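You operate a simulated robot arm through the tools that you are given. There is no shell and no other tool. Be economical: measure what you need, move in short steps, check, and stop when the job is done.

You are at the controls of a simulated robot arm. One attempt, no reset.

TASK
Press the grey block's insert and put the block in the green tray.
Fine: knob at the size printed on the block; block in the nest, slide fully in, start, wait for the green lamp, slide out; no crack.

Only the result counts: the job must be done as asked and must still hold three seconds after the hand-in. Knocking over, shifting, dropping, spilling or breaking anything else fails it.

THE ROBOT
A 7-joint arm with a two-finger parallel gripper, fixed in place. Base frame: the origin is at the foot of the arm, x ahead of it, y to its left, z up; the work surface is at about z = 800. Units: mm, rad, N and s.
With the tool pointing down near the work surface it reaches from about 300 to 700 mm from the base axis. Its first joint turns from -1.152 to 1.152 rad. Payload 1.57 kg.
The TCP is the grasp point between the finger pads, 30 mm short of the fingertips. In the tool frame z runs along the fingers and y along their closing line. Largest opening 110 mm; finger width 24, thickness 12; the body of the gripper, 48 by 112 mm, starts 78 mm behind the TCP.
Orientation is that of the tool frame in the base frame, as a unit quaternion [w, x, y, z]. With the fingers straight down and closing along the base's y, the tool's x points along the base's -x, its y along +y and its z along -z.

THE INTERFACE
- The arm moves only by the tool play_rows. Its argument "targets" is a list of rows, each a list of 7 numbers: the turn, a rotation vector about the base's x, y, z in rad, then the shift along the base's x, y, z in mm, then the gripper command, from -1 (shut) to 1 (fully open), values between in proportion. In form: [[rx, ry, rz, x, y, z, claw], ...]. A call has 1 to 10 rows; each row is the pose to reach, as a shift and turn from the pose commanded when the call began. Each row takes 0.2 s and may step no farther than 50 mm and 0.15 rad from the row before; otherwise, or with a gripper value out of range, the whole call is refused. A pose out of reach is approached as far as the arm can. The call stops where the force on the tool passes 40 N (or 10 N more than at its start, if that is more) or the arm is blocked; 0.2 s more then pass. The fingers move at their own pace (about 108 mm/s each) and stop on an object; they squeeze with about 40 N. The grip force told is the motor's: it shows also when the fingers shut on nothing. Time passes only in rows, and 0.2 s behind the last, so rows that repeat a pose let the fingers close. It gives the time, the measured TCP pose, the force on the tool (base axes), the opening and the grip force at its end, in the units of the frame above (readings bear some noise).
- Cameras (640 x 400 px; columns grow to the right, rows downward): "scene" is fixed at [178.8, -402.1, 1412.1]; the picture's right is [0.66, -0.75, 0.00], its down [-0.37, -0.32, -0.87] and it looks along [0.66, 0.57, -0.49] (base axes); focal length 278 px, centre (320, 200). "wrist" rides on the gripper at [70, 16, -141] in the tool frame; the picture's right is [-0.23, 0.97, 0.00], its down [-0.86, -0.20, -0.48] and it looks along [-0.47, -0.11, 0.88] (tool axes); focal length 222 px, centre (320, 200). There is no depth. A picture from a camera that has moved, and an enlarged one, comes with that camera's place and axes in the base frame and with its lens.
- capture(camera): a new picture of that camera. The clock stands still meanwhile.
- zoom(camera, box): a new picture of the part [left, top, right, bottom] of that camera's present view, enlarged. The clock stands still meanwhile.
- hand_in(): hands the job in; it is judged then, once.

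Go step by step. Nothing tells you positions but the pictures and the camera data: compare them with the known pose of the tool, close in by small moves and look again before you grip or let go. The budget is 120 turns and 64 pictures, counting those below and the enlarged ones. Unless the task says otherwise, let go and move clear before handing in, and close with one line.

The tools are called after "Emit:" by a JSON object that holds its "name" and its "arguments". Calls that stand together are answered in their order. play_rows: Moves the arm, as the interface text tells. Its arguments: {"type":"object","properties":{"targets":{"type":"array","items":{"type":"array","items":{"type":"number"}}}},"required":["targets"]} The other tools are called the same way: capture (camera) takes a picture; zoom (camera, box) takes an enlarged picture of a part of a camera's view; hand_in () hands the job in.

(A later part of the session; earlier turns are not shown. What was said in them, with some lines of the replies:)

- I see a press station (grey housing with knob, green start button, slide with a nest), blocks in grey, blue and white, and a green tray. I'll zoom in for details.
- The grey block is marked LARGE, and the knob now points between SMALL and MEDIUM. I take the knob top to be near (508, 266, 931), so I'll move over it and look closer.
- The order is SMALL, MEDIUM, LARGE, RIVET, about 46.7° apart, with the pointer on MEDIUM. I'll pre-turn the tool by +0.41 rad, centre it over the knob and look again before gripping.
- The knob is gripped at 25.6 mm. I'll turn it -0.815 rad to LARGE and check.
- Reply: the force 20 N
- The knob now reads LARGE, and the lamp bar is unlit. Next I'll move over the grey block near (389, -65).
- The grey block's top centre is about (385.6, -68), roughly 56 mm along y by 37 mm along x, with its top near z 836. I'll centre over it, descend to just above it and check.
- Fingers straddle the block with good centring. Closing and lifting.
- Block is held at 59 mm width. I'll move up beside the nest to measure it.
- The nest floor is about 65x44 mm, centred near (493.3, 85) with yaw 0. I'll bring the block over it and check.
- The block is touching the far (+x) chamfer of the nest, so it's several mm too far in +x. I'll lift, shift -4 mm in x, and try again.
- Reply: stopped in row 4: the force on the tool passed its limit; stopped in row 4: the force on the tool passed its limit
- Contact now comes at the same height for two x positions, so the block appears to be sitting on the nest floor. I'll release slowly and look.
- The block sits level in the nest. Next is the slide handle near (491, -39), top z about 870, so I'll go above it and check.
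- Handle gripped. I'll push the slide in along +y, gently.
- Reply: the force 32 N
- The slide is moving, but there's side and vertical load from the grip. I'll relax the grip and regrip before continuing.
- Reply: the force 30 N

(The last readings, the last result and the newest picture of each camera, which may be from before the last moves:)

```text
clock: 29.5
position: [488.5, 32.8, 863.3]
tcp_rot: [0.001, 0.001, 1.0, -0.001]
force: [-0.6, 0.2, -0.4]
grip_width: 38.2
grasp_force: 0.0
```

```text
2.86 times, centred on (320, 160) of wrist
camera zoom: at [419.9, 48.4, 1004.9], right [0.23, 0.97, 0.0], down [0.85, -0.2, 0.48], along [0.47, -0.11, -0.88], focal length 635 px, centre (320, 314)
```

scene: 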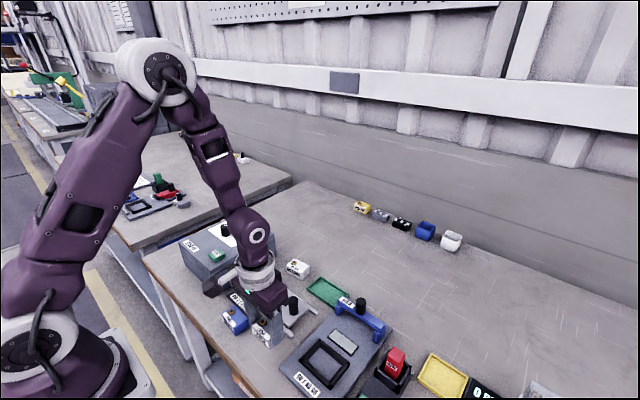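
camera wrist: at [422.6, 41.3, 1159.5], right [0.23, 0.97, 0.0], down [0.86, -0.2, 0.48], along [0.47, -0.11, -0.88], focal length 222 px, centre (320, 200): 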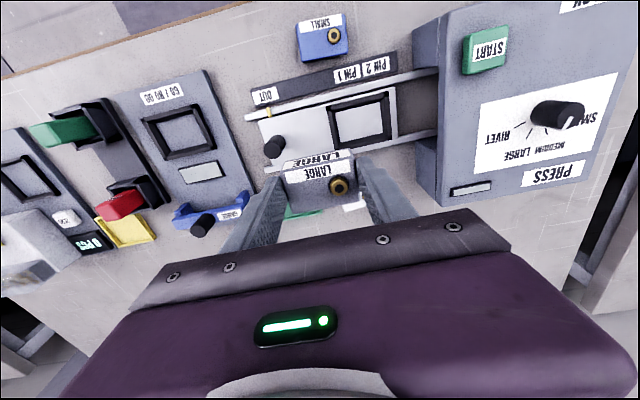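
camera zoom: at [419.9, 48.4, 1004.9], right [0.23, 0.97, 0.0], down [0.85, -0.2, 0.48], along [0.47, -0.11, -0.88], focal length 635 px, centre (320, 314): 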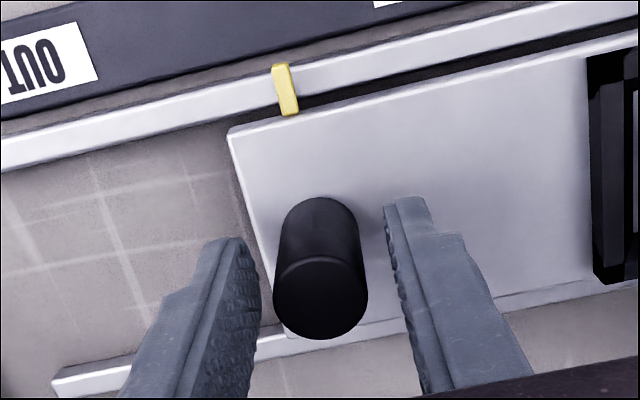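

Free of the grip there is no force. I'll push with the open fingers straddling the handle instead of squeezing it.

Emit:
{"name": "play_rows", "arguments": {"targets": [[0, 0, 0, 0, 6, 0, -0.35], [0, 0, 0, 0, 12, 0, -0.35], [0, 0, 0, 0, 20, 0, -0.35], [0, 0, 0, 0, 28, 0, -0.35], [0, 0, 0, 0, 36, 0, -0.35], [0, 0, 0, 0, 44, 0, -0.35], [0, 0, 0, 0, 52, 0, -0.35], [0, 0, 0, 0, 60, 0, -0.35], [0, 0, 0, 0, 67, 0, -0.35], [0, 0, 0, 0, 72, 0, -0.35]]}}

Emit:
{"name": "zoom", "arguments": {"camera": "wrist", "box": [208, 90, 432, 230]}}

```text
clock: 31.7
position: [489.4, 104.0, 860.3]
tcp_rot: [0.001, 0.001, 1.0, 0.0]
force: [0.5, -1.9, -0.8]
grip_width: 36.8
grasp_force: 0.4
```

```text
2.86 times, centred on (320, 160) of wrist
camera zoom: at [419.2, 120.2, 1003.6], right [0.23, 0.97, 0.0], down [0.85, -0.2, 0.48], along [0.47, -0.11, -0.88], focal length 635 px, centre (320, 314)
```

zoom: 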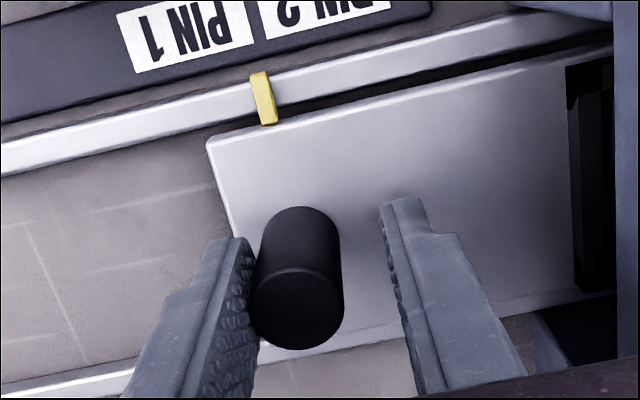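

Emit:
{"name": "play_rows", "arguments": {"targets": [[0, 0, 0, 0, 4, 1, -0.35], [0, 0, 0, 0, 8, 2, -0.35], [0, 0, 0, 0, 12, 2, -0.35], [0, 0, 0, 0, 16, 2, -0.35], [0, 0, 0, 0, 20, 2, -0.35], [0, 0, 0, 0, 24, 2, -0.35], [0, 0, 0, 0, 28, 2, -0.35], [0, 0, 0, 0, 32, 2, -0.35], [0, 0, 0, 0, 36, 2, -0.35], [0, 0, 0, 0, 40, 2, -0.35]]}}

Emit:
{"name": "zoom", "arguments": {"camera": "wrist", "box": [208, 90, 432, 230]}}

Emit:
{"name": "zoom", "arguments": {"camera": "scene", "box": [192, 225, 320, 305]}}

```text
clock: 33.6
position: [489.1, 129.8, 864.0]
tcp_rot: [0.0, 0.004, 1.0, -0.005]
force: [0.2, -10.2, 0.3]
grip_width: 44.3
grasp_force: 4.7
stopped in row 9: the force on the tool passed its limit (the readings are from after the stop); the commanded pose is now the measured one
```

```text
2.86 times, centred on (320, 160) of wrist
camera zoom: at [420.5, 148.0, 1005.8], right [0.23, 0.97, -0.01], down [0.85, -0.2, 0.48], along [0.46, -0.12, -0.88], focal length 635 px, centre (320, 314)
```

zoom: 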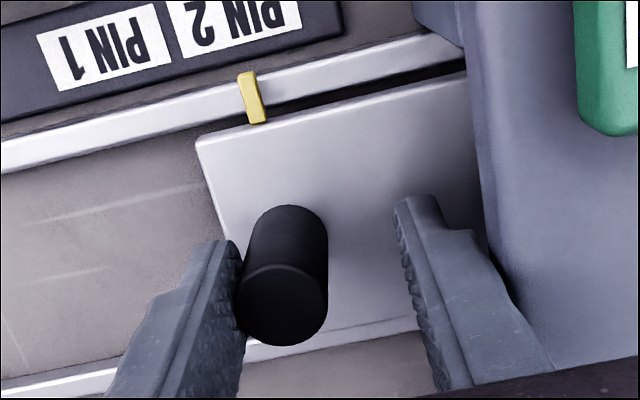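

```text
5.00 times, centred on (256, 265) of scene
camera zoom: at [178.9, -402.4, 1412.0], right [0.66, -0.75, 0.0], down [-0.37, -0.32, -0.87], along [0.66, 0.57, -0.49], focal length 1390 px, centre (640, -125)
```

zoom: 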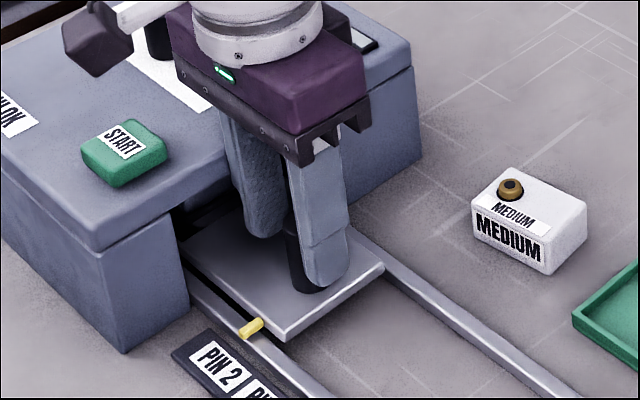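

The marker lines up with PIN 2 and motion stopped, but a finger might have touched the press instead. I'll back off, close the fingers, and push from behind the handle to confirm it's at the end stop.

Emit:
{"name": "play_rows", "arguments": {"targets": [[0, 0, 0, 0, -6, 0, -0.2], [0, 0, 0, 0, -6, 20, -0.2], [0, 0, 0, 0, -6, 50, -0.2], [0, 0, 0, 0, -45, 50, -1], [0, 0, 0, 0, -55, 50, -1], [0, 0, 0, 0, -55, 20, -1], [0, 0, 0, 0, -55, 3, -1], [0, 0, 0, 0, -55, 3, -1]]}}

Emit:
{"name": "zoom", "arguments": {"camera": "wrist", "box": [208, 90, 432, 230]}}

```text
clock: 35.5
position: [489.6, 79.4, 864.3]
tcp_rot: [-0.001, 0.003, 1.0, -0.005]
force: [-0.2, 0.3, 0.0]
grip_width: 0.0
grasp_force: 21.5
```

```text
2.86 times, centred on (320, 160) of wrist
camera zoom: at [420.9, 96.1, 1007.4], right [0.23, 0.97, -0.01], down [0.85, -0.2, 0.48], along [0.46, -0.12, -0.88], focal length 635 px, centre (320, 314)
```

zoom: 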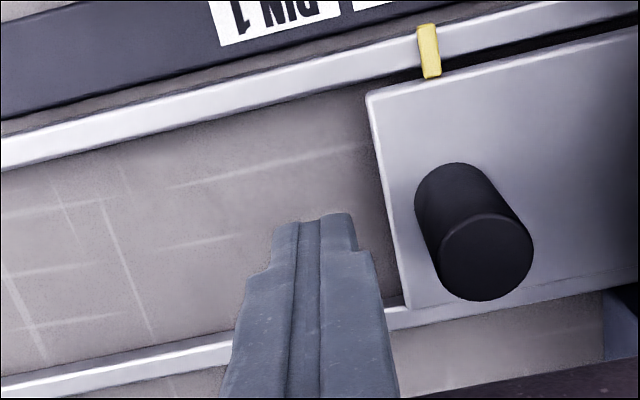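

Emit:
{"name": "play_rows", "arguments": {"targets": [[0, 0, 0, 0, 6, 0, -1], [0, 0, 0, 0, 10, 0, -1], [0, 0, 0, 0, 13, 0, -1], [0, 0, 0, 0, 16, 0, -1], [0, 0, 0, 0, 19, 0, -1], [0, 0, 0, 0, 22, 0, -1], [0, 0, 0, 0, 25, 0, -1], [0, 0, 0, 0, 28, 0, -1], [0, 0, 0, 0, 31, 0, -1]]}}

Emit:
{"name": "zoom", "arguments": {"camera": "wrist", "box": [208, 70, 432, 210]}}

```text
clock: 37.3
position: [488.1, 98.1, 866.0]
tcp_rot: [-0.002, 0.007, 1.0, -0.01]
force: [-0.5, -8.4, 3.3]
grip_width: 0.1
grasp_force: 21.5
stopped in row 9: the force on the tool passed its limit (the readings are from after the stop); the commanded pose is now the measured one
```

```text
2.86 times, centred on (320, 140) of wrist
camera zoom: at [420.8, 117.1, 1008.7], right [0.24, 0.97, -0.02], down [0.85, -0.2, 0.48], along [0.46, -0.13, -0.88], focal length 635 px, centre (320, 371)
```

zoom: 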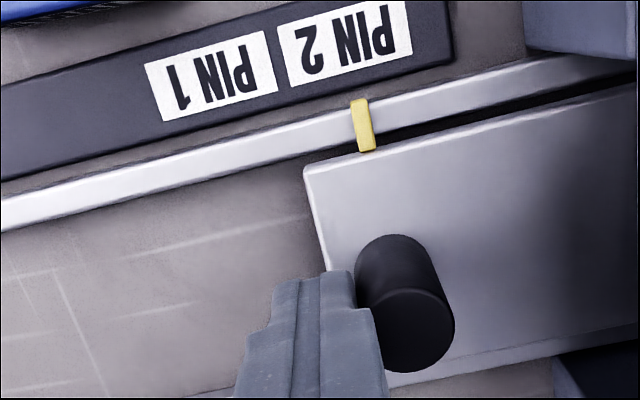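

The end stop is confirmed at PIN 2. Now I'll rise, level the tool and go to the START button, near (431, 201).

Emit:
{"name": "play_rows", "arguments": {"targets": [[0.01, -0.002, 0.007, 0, -4, 0, -1], [0.02, -0.004, 0.014, 0, -5, 40, -1], [0.02, -0.004, 0.014, 0, -5, 80, -1], [0.02, -0.004, 0.014, 0, -5, 120, -1], [0.02, -0.004, 0.014, -20, 25, 120, -1], [0.02, -0.004, 0.014, -40, 60, 120, -1], [0.02, -0.004, 0.014, -57, 100, 120, -1], [0.02, -0.004, 0.014, -57, 100, 120, -1]]}}

Emit:
{"name": "zoom", "arguments": {"camera": "wrist", "box": [208, 70, 432, 210]}}

Emit:
{"name": "zoom", "arguments": {"camera": "scene", "box": [172, 200, 300, 280]}}

```text
clock: 39.1
position: [430.8, 198.8, 988.3]
tcp_rot: [0.001, -0.001, 1.0, 0.002]
force: [-0.6, 0.0, 0.4]
grip_width: 0.0
grasp_force: 21.1
```

```text
2.86 times, centred on (320, 140) of wrist
camera zoom: at [361.2, 214.2, 1130.3], right [0.22, 0.97, 0.0], down [0.85, -0.2, 0.48], along [0.47, -0.1, -0.88], focal length 635 px, centre (320, 371)
```

zoom: 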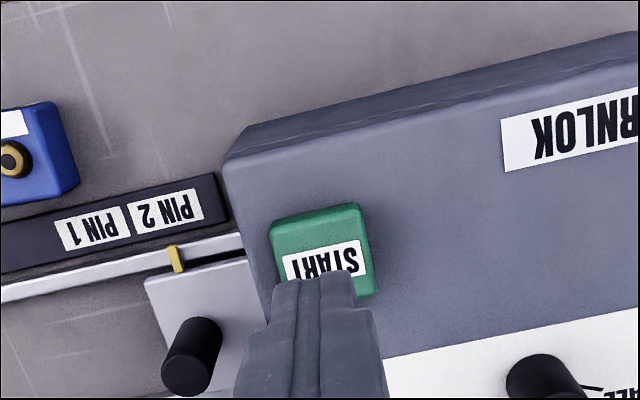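

```text
5.00 times, centred on (236, 240) of scene
camera zoom: at [178.8, -402.1, 1412.1], right [0.66, -0.75, 0.0], down [-0.37, -0.32, -0.87], along [0.66, 0.57, -0.49], focal length 1390 px, centre (740, 0)
```

zoom: 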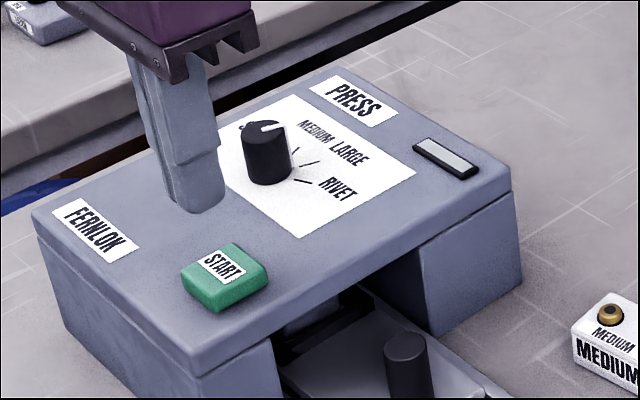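

Emit:
{"name": "play_rows", "arguments": {"targets": [[0, 0, 0, -2, 2, -15, -1], [0, 0, 0, -2, 2, -32, -1], [0, 0, 0, -2, 2, -36, -1], [0, 0, 0, -2, 2, -39, -1], [0, 0, 0, -2, 2, -42, -1], [0, 0, 0, -2, 2, -45, -1], [0, 0, 0, -2, 2, -47, -1], [0, 0, 0, -2, 2, -49, -1]]}}

Emit:
{"name": "zoom", "arguments": {"camera": "scene", "box": [172, 200, 300, 280]}}

```text
clock: 40.9
position: [429.6, 200.9, 938.1]
tcp_rot: [0.001, 0.0, 1.0, 0.002]
force: [0.1, 0.9, 1.8]
grip_width: 0.0
grasp_force: 21.6
```

```text
5.00 times, centred on (236, 240) of scene
camera zoom: at [178.8, -402.1, 1412.1], right [0.66, -0.75, 0.0], down [-0.37, -0.32, -0.87], along [0.66, 0.57, -0.49], focal length 1390 px, centre (740, 0)
```

zoom: 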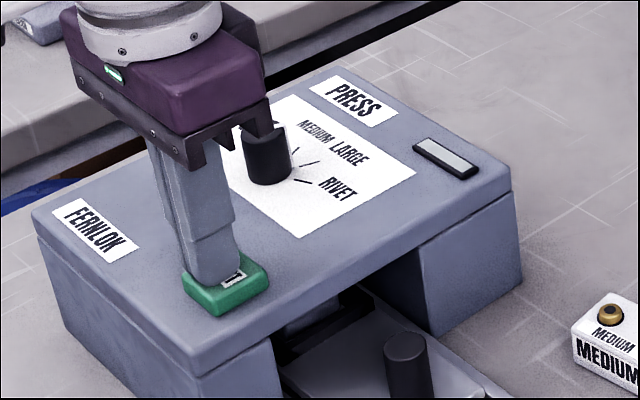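

Light contact with the button; I'll press further, a little at a time.

Emit:
{"name": "play_rows", "arguments": {"targets": [[0, 0, 0, 0, 0, -1, -1], [0, 0, 0, 0, 0, -2, -1], [0, 0, 0, 0, 0, -3, -1], [0, 0, 0, 0, 0, -4, -1], [0, 0, 0, 0, 0, -5, -1]]}}

Emit:
{"name": "zoom", "arguments": {"camera": "scene", "box": [172, 200, 300, 280]}}

```text
clock: 42.1
position: [430.5, 202.5, 934.1]
tcp_rot: [0.001, -0.001, 1.0, 0.002]
force: [-2.8, -4.5, 17.0]
grip_width: 0.0
grasp_force: 21.2
```

```text
5.00 times, centred on (236, 240) of scene
camera zoom: at [178.5, -402.4, 1412.1], right [0.66, -0.75, 0.0], down [-0.37, -0.32, -0.87], along [0.66, 0.57, -0.49], focal length 1390 px, centre (740, 0)
```

zoom: 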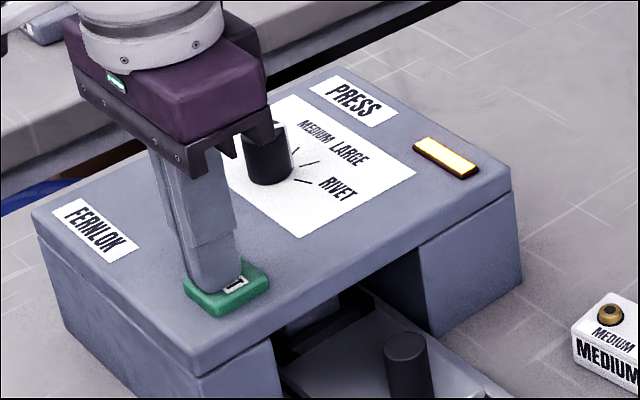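

The lamp has lit amber, so the press is running. I'll lift off the button and wait.

Emit:
{"name": "play_rows", "arguments": {"targets": [[0, 0, 0, 0, 0, 15, -1], [0, 0, 0, 0, 0, 45, -1], [0, 0, 0, 0, 0, 60, -1], [0, 0, 0, 0, 0, 60, -1], [0, 0, 0, 0, 0, 60, -1], [0, 0, 0, 0, 0, 60, -1], [0, 0, 0, 0, 0, 60, -1], [0, 0, 0, 0, 0, 60, -1], [0, 0, 0, 0, 0, 60, -1], [0, 0, 0, 0, 0, 60, -1]]}}

Emit:
{"name": "zoom", "arguments": {"camera": "scene", "box": [172, 200, 300, 280]}}

```text
clock: 44.3
position: [430.2, 203.3, 993.2]
tcp_rot: [0.001, -0.002, 1.0, 0.002]
force: [-0.5, 0.9, 0.9]
grip_width: 0.0
grasp_force: 21.1
```

```text
5.00 times, centred on (236, 240) of scene
camera zoom: at [178.8, -402.1, 1412.1], right [0.66, -0.75, 0.0], down [-0.37, -0.32, -0.87], along [0.66, 0.57, -0.49], focal length 1390 px, centre (740, 0)
```

zoom: 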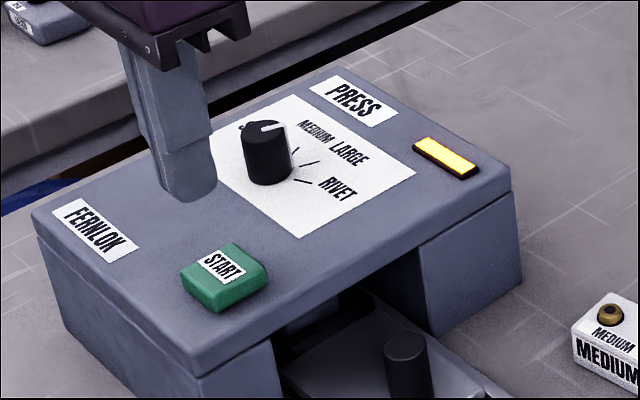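

Still amber. I'll use the wait to go above the handle without touching it.

Emit:
{"name": "play_rows", "arguments": {"targets": [[0, 0, 0, 20, -30, 0, -0.1], [0, 0, 0, 40, -60, 0, -0.1], [0, 0, 0, 59, -86, 0, -0.1], [0, 0, 0, 59, -86, -20, -0.1], [0, 0, 0, 59, -86, -40, -0.1], [0, 0, 0, 59, -86, -40, -0.1], [0, 0, 0, 59, -86, -40, -0.1], [0, 0, 0, 59, -86, -40, -0.1], [0, 0, 0, 59, -86, -40, -0.1], [0, 0, 0, 59, -86, -40, -0.1]]}}

Emit:
{"name": "play_rows", "arguments": {"targets": [[0, 0, 0, 0, 0, 0, -0.1], [0, 0, 0, 0, 0, 0, -0.1], [0, 0, 0, 0, 0, 0, -0.1], [0, 0, 0, 0, 0, 0, -0.1], [0, 0, 0, 0, 0, 0, -0.1], [0, 0, 0, 0, 0, 0, -0.1], [0, 0, 0, 0, 0, 0, -0.1], [0, 0, 0, 0, 0, 0, -0.1], [0, 0, 0, 0, 0, 0, -0.1], [0, 0, 0, 0, 0, 0, -0.1]]}}

Emit:
{"name": "zoom", "arguments": {"camera": "scene", "box": [192, 205, 320, 285]}}

```text
clock: 46.5
position: [487.9, 115.9, 952.8]
tcp_rot: [0.001, -0.001, 1.0, 0.002]
force: [-0.2, -0.8, -0.2]
grip_width: 49.5
grasp_force: 0.1
```

```text
clock: 48.7
position: [489.1, 116.5, 953.3]
tcp_rot: [0.0, -0.001, 1.0, 0.003]
force: [0.5, -0.6, -0.7]
grip_width: 49.6
grasp_force: 0.0
```

```text
5.00 times, centred on (256, 245) of scene
camera zoom: at [178.8, -402.1, 1412.1], right [0.66, -0.75, 0.0], down [-0.37, -0.32, -0.87], along [0.66, 0.57, -0.49], focal length 1390 px, centre (640, -25)
```

zoom: 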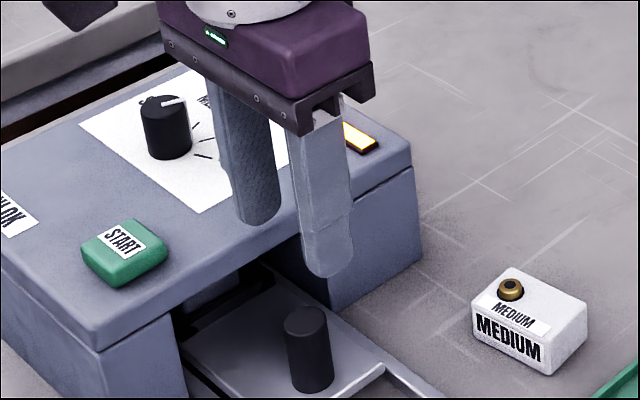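

Still amber; waiting longer.

Emit:
{"name": "play_rows", "arguments": {"targets": [[0, 0, 0, 0, 0, 0, -0.1], [0, 0, 0, 0, 0, 0, -0.1], [0, 0, 0, 0, 0, 0, -0.1], [0, 0, 0, 0, 0, 0, -0.1], [0, 0, 0, 0, 0, 0, -0.1], [0, 0, 0, 0, 0, 0, -0.1], [0, 0, 0, 0, 0, 0, -0.1], [0, 0, 0, 0, 0, 0, -0.1], [0, 0, 0, 0, 0, 0, -0.1], [0, 0, 0, 0, 0, 0, -0.1]]}}

Emit:
{"name": "play_rows", "arguments": {"targets": [[0, 0, 0, 0, 0, 0, -0.1], [0, 0, 0, 0, 0, 0, -0.1], [0, 0, 0, 0, 0, 0, -0.1], [0, 0, 0, 0, 0, 0, -0.1], [0, 0, 0, 0, 0, 0, -0.1], [0, 0, 0, 0, 0, 0, -0.1], [0, 0, 0, 0, 0, 0, -0.1], [0, 0, 0, 0, 0, 0, -0.1], [0, 0, 0, 0, 0, 0, -0.1], [0, 0, 0, 0, 0, 0, -0.1]]}}

Emit:
{"name": "play_rows", "arguments": {"targets": [[0, 0, 0, 0, 0, 0, -0.1], [0, 0, 0, 0, 0, 0, -0.1], [0, 0, 0, 0, 0, 0, -0.1], [0, 0, 0, 0, 0, 0, -0.1], [0, 0, 0, 0, 0, 0, -0.1], [0, 0, 0, 0, 0, 0, -0.1], [0, 0, 0, 0, 0, 0, -0.1], [0, 0, 0, 0, 0, 0, -0.1], [0, 0, 0, 0, 0, 0, -0.1], [0, 0, 0, 0, 0, 0, -0.1]]}}

Emit:
{"name": "capture", "arguments": {"camera": "wrist"}}

```text
clock: 50.9
position: [489.3, 115.4, 953.0]
tcp_rot: [0.002, -0.001, 1.0, 0.002]
force: [0.2, 0.1, 0.3]
grip_width: 49.1
grasp_force: 0.1
```

```text
clock: 53.1
position: [488.9, 115.4, 952.9]
tcp_rot: [0.001, -0.001, 1.0, 0.002]
force: [-0.7, -0.3, -0.5]
grip_width: 49.1
grasp_force: 0.0
```

```text
clock: 55.3
position: [489.4, 114.9, 953.5]
tcp_rot: [0.001, -0.001, 1.0, 0.002]
force: [-0.6, -0.2, 0.7]
grip_width: 49.6
grasp_force: 0.1
```

```text
6 pictures are left
camera wrist: at [419.5, 130.4, 1095.2], right [0.23, 0.97, 0.0], down [0.85, -0.2, 0.48], along [0.47, -0.1, -0.88], focal length 222 px, centre (320, 200)
```

wrist: 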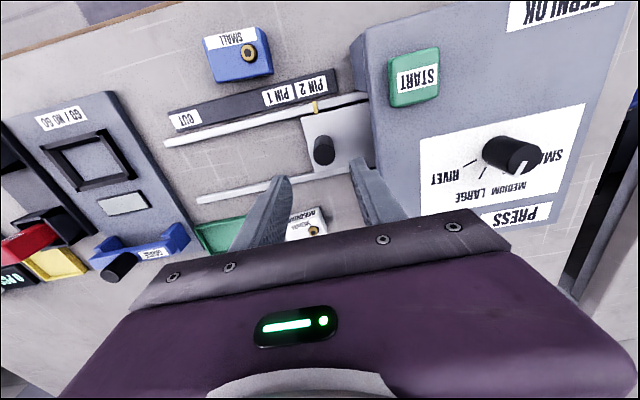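

The lamp is out of view here. I'll wait a bit more and check it once with the scene camera.

Emit:
{"name": "play_rows", "arguments": {"targets": [[0, 0, 0, 0, 0, 0, -0.1], [0, 0, 0, 0, 0, 0, -0.1], [0, 0, 0, 0, 0, 0, -0.1], [0, 0, 0, 0, 0, 0, -0.1], [0, 0, 0, 0, 0, 0, -0.1], [0, 0, 0, 0, 0, 0, -0.1], [0, 0, 0, 0, 0, 0, -0.1], [0, 0, 0, 0, 0, 0, -0.1], [0, 0, 0, 0, 0, 0, -0.1], [0, 0, 0, 0, 0, 0, -0.1]]}}

Emit:
{"name": "play_rows", "arguments": {"targets": [[0, 0, 0, 0, 0, 0, -0.1], [0, 0, 0, 0, 0, 0, -0.1], [0, 0, 0, 0, 0, 0, -0.1], [0, 0, 0, 0, 0, 0, -0.1], [0, 0, 0, 0, 0, 0, -0.1], [0, 0, 0, 0, 0, 0, -0.1], [0, 0, 0, 0, 0, 0, -0.1], [0, 0, 0, 0, 0, 0, -0.1], [0, 0, 0, 0, 0, 0, -0.1], [0, 0, 0, 0, 0, 0, -0.1]]}}

Emit:
{"name": "zoom", "arguments": {"camera": "scene", "box": [200, 205, 376, 315]}}

```text
clock: 57.5
position: [487.9, 116.4, 953.4]
tcp_rot: [0.0, -0.001, 1.0, 0.001]
force: [0.5, 0.0, -0.3]
grip_width: 49.6
grasp_force: 0.0
```

```text
clock: 59.7
position: [488.6, 115.7, 953.7]
tcp_rot: [0.001, -0.001, 1.0, 0.002]
force: [-0.3, 1.3, -0.3]
grip_width: 49.7
grasp_force: 0.1
```

```text
3.64 times, centred on (288, 260) of scene
camera zoom: at [178.8, -402.1, 1412.1], right [0.66, -0.75, 0.0], down [-0.37, -0.32, -0.87], along [0.66, 0.57, -0.49], focal length 1011 px, centre (436, -18)
```

zoom: 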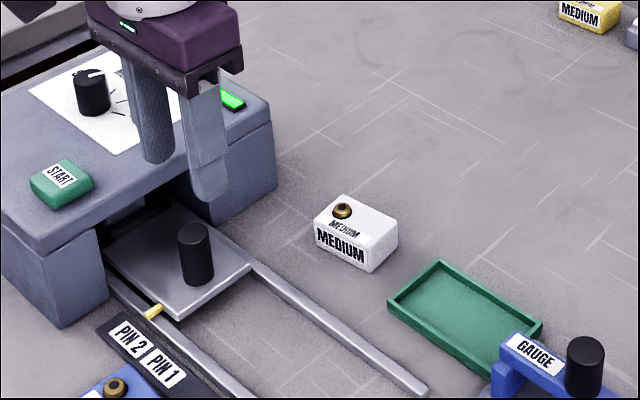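

The lamp is green. Now I'll lower around the handle and pull the slide out along -y with the front finger.

Emit:
{"name": "play_rows", "arguments": {"targets": [[0, 0, 0, 0, 5, -25, -0.1], [0, 0, 0, 0, 5, -50, -0.1], [0, 0, 0, 0, 5, -75, -0.1], [0, 0, 0, 0, 5, -89, -0.1], [0, 0, 0, 0, 5, -89, -0.3], [0, 0, 0, 0, 5, -89, -0.3]]}}

Emit:
{"name": "play_rows", "arguments": {"targets": [[0, 0, 0, 0, -5, 0, -0.3], [0, 0, 0, 0, -10, 0, -0.3], [0, 0, 0, 0, -18, 0, -0.3], [0, 0, 0, 0, -26, 0, -0.3], [0, 0, 0, 0, -34, 0, -0.3], [0, 0, 0, 0, -42, 0, -0.3], [0, 0, 0, 0, -50, 0, -0.3], [0, 0, 0, 0, -58, 0, -0.3], [0, 0, 0, 0, -66, 0, -0.3], [0, 0, 0, 0, -74, 0, -0.3]]}}

```text
clock: 61.1
position: [487.0, 119.4, 863.3]
tcp_rot: [0.0, 0.0, 1.0, 0.001]
force: [0.2, -0.1, 0.4]
grip_width: 38.6
grasp_force: 0.1
```

```text
clock: 63.3
position: [489.2, 44.2, 863.1]
tcp_rot: [0.001, -0.001, 1.0, 0.002]
force: [-0.8, 0.8, -0.9]
grip_width: 39.5
grasp_force: 0.5
```

Emit:
{"name": "play_rows", "arguments": {"targets": [[0, 0, 0, 0, -8, 0, -0.3], [0, 0, 0, 0, -16, 0, -0.3], [0, 0, 0, 0, -24, 0, -0.3], [0, 0, 0, 0, -32, 0, -0.3], [0, 0, 0, 0, -40, 0, -0.3], [0, 0, 0, 0, -48, 0, -0.3], [0, 0, 0, 0, -56, 0, -0.3], [0, 0, 0, 0, -64, 0, -0.3], [0, 0, 0, 0, -72, 0, -0.3], [0, 0, 0, 0, -79, 0, -0.3]]}}

Emit:
{"name": "play_rows", "arguments": {"targets": [[0, 0, 0, 0, -3, 0, -0.3], [0, 0, 0, 0, -6, 0, -0.3], [0, 0, 0, 0, -9, 0, -0.3], [0, 0, 0, 0, -12, 0, -0.3], [0, 0, 0, 0, -15, 0, -0.3], [0, 0, 0, 0, -18, 0, -0.3], [0, 0, 0, 0, -21, 0, -0.3], [0, 0, 0, 0, -24, 0, -0.3]]}}

```text
clock: 65.5
position: [488.3, -32.0, 864.6]
tcp_rot: [0.001, -0.001, 1.0, 0.002]
force: [0.1, 0.8, 0.4]
grip_width: 39.6
grasp_force: 0.6
```

```text
clock: 67.3
position: [489.5, -54.9, 863.6]
tcp_rot: [0.001, -0.001, 1.0, 0.002]
force: [6.1, 18.0, -2.8]
grip_width: 53.9
grasp_force: 9.2
```

The slide is at its OUT stop. I'll free the handle, rise and go above the block in the nest at (486.5, 85).

Emit:
{"name": "play_rows", "arguments": {"targets": [[0, 0, 0, 0, 8, 0, 0.0], [0, 0, 0, 0, 14, 0, 0.0], [0, 0, 0, 0, 14, 30, 0.0], [0, 0, 0, 0, 14, 75, 0.0], [0, 0, 0, -1, 50, 85, 0.2], [0, 0, 0, -2, 95, 85, 0.35], [0, 0, 0, -2.5, 140, 75, 0.35], [0, 0, 0, -2.5, 140, 65, 0.35], [0, 0, 0, -2.5, 140, 65, 0.35]]}}

Emit:
{"name": "zoom", "arguments": {"camera": "wrist", "box": [192, 60, 432, 210]}}

```text
clock: 69.3
position: [485.4, 84.6, 929.5]
tcp_rot: [0.0, -0.002, 1.0, 0.002]
force: [0.3, -0.1, -0.3]
grip_width: 74.5
grasp_force: 0.1
```

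```text
2.67 times, centred on (312, 135) of wrist
camera zoom: at [416.8, 99.5, 1072.4], right [0.23, 0.97, 0.0], down [0.85, -0.2, 0.48], along [0.47, -0.1, -0.88], focal length 592 px, centre (341, 373)
```

zoom: 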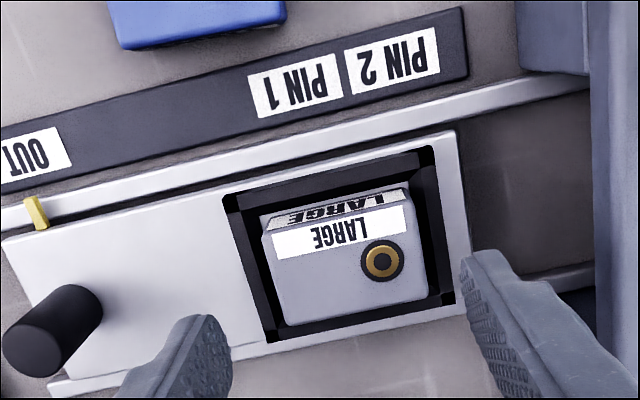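

The insert is pressed flush with no crack, and the marker is at OUT. I'll descend and grip the block.

Emit:
{"name": "play_rows", "arguments": {"targets": [[0, 0, 0, 1, 2, -20, 0.35], [0, 0, 0, 1, 2, -40, 0.35], [0, 0, 0, 1, 2, -55, 0.35], [0, 0, 0, 1, 2, -61, 0.35], [0, 0, 0, 1, 2, -61, 0], [0, 0, 0, 1, 2, -61, -1], [0, 0, 0, 1, 2, -61, -1], [0, 0, 0, 1, 2, -61, -1]]}}

```text
clock: 71.1
position: [487.3, 86.7, 868.4]
tcp_rot: [0.001, -0.001, 1.0, 0.001]
force: [-0.4, -0.5, 0.4]
grip_width: 59.1
grasp_force: 40.0
```

Emit:
{"name": "play_rows", "arguments": {"targets": [[0, 0, 0, 0, 0, 10, -1], [0, 0, 0, 0, 0, 30, -1], [0, 0, 0, 0, 0, 65, -1], [0, 0, 0, 0, 0, 105, -1], [0, 0, 0, 28, -20, 135, -1], [0, 0, 0, 56, -40, 145, -1], [0, 0, 0, 84, -60, 145, -1], [0, 0, 0, 110, -80, 145, -1], [0, 0, 0, 110, -80, 145, -1]]}}

Emit:
{"name": "capture", "arguments": {"camera": "wrist"}}

```text
clock: 73.1
position: [599.3, 3.0, 1012.8]
tcp_rot: [0.001, -0.001, 1.0, 0.002]
force: [0.5, -0.8, -0.7]
grip_width: 59.1
grasp_force: 40.1
```

```text
3 pictures are left
camera wrist: at [529.5, 18.3, 1155.4], right [0.23, 0.97, 0.0], down [0.85, -0.2, 0.48], along [0.47, -0.1, -0.88], focal length 222 px, centre (320, 200)
```

wrist: 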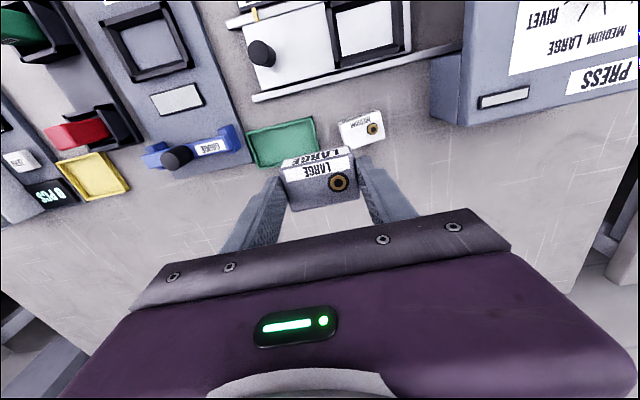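

The tray spans about x 574–630 and y -105–0. I'll aim for (601.5, -47), clear of the gauge bridge, descend partway and check.

Emit:
{"name": "play_rows", "arguments": {"targets": [[0, 0, 0, 1, -25, 0, -1], [0, 0, 0, 2, -50, -20, -1], [0, 0, 0, 2, -50, -60, -1], [0, 0, 0, 2, -50, -100, -1], [0, 0, 0, 2, -50, -135, -1], [0, 0, 0, 2, -50, -135, -1]]}}

Emit:
{"name": "zoom", "arguments": {"camera": "wrist", "box": [192, 80, 432, 230]}}

```text
clock: 74.5
position: [601.3, -44.1, 876.1]
tcp_rot: [0.001, -0.001, 1.0, 0.002]
force: [-0.5, 0.6, -0.6]
grip_width: 59.2
grasp_force: 39.9
```

```text
2.67 times, centred on (312, 155) of wrist
camera zoom: at [532.2, -29.4, 1017.9], right [0.23, 0.97, 0.0], down [0.85, -0.2, 0.48], along [0.47, -0.1, -0.88], focal length 592 px, centre (341, 320)
```

zoom: 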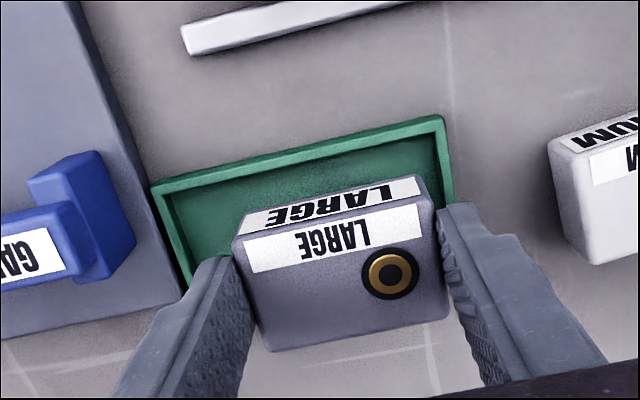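

Alignment is close. I'll shift 2 mm in -x and 4 mm in -y and lower to the tray floor.

Emit:
{"name": "play_rows", "arguments": {"targets": [[0, 0, 0, -2, -4, -4, -1], [0, 0, 0, -2, -4, -10, -1], [0, 0, 0, -2, -4, -14, -1], [0, 0, 0, -2, -4, -17, -1], [0, 0, 0, -2, -4, -19, -1], [0, 0, 0, -2, -4, -21, -1], [0, 0, 0, -2, -4, -22, -1], [0, 0, 0, -2, -4, -23, -1]]}}

```text
clock: 76.3
position: [598.1, -48.7, 853.1]
tcp_rot: [0.001, 0.0, 1.0, 0.002]
force: [-0.4, 0.9, -0.5]
grip_width: 58.9
grasp_force: 40.1
```

Emit:
{"name": "play_rows", "arguments": {"targets": [[0, 0, 0, 0, 0, -1, -1], [0, 0, 0, 0, 0, -2, -1], [0, 0, 0, 0, 0, -3, -1]]}}

```text
clock: 77.1
position: [598.1, -49.4, 852.5]
tcp_rot: [0.001, 0.0, 1.0, 0.002]
force: [-3.7, 0.8, 12.7]
grip_width: 59.0
grasp_force: 40.1
```

The block rests on the tray floor. Releasing with a small opening and rising clear.

Emit:
{"name": "play_rows", "arguments": {"targets": [[0, 0, 0, 0, 0, 1, 0.2], [0, 0, 0, 0, 0, 1, 0.24], [0, 0, 0, 0, 0, 1, 0.24], [0, 0, 0, 0, 0, 20, 0.24], [0, 0, 0, 0, 0, 55, 0.24], [0, 0, 0, 0, 0, 100, 0.24], [0, 0, 0, -30, 20, 140, 0.24], [0, 0, 0, -70, 40, 150, 0.24], [0, 0, 0, -70, 40, 150, 0.24]]}}

Emit:
{"name": "zoom", "arguments": {"camera": "scene", "box": [200, 205, 408, 335]}}

```text
refused: row 7 steps farther than a row can; nothing moved
```

```text
3.08 times, centred on (304, 270) of scene
camera zoom: at [178.5, -402.1, 1412.1], right [0.66, -0.75, 0.0], down [-0.37, -0.32, -0.87], along [0.66, 0.57, -0.49], focal length 855 px, centre (369, -15)
```

zoom: 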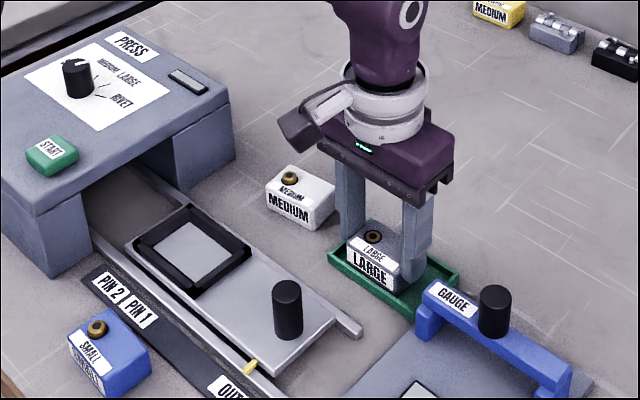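

That call was refused for too large a step, but the picture shows the block in the tray. I'll redo it with smaller steps.

Emit:
{"name": "play_rows", "arguments": {"targets": [[0, 0, 0, 0, 0, 1, 0.2], [0, 0, 0, 0, 0, 1, 0.24], [0, 0, 0, 0, 0, 1, 0.24], [0, 0, 0, 0, 0, 20, 0.24], [0, 0, 0, 0, 0, 55, 0.24], [0, 0, 0, 0, 0, 100, 0.24], [0, 0, 0, -20, 10, 135, 0.24], [0, 0, 0, -50, 30, 150, 0.24], [0, 0, 0, -80, 50, 160, 0.24], [0, 0, 0, -80, 50, 160, 0.24]]}}

Emit:
{"name": "zoom", "arguments": {"camera": "scene", "box": [260, 255, 372, 325]}}

```text
clock: 79.3
position: [517.9, -0.3, 1009.9]
tcp_rot: [0.001, -0.001, 1.0, 0.002]
force: [-0.2, -0.4, 0.1]
grip_width: 68.3
grasp_force: 0.0
```

```text
5.71 times, centred on (316, 290) of scene
camera zoom: at [178.8, -402.1, 1412.1], right [0.66, -0.75, 0.0], down [-0.37, -0.32, -0.87], along [0.66, 0.57, -0.49], focal length 1588 px, centre (343, -314)
```

zoom: 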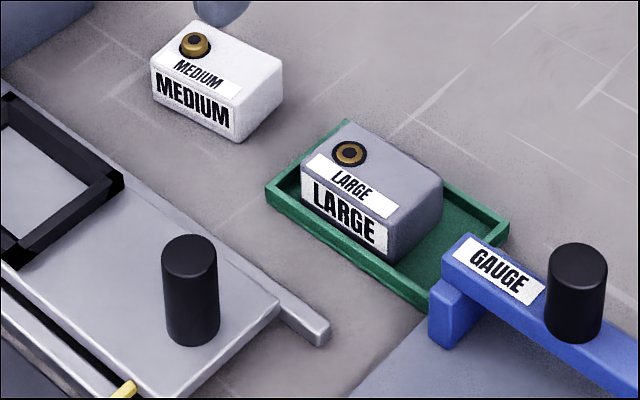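

The block sits level in the green tray with its insert flush, the slide is out, and the arm is clear. Handing in.

Emit:
{"name": "hand_in", "arguments": {}}

```text
The job is handed in.
```

I pressed the grey LARGE block's insert with the knob at LARGE, waited for the green lamp, and left the block in the green tray; in the pictures the insert sits flush and I saw no crack.
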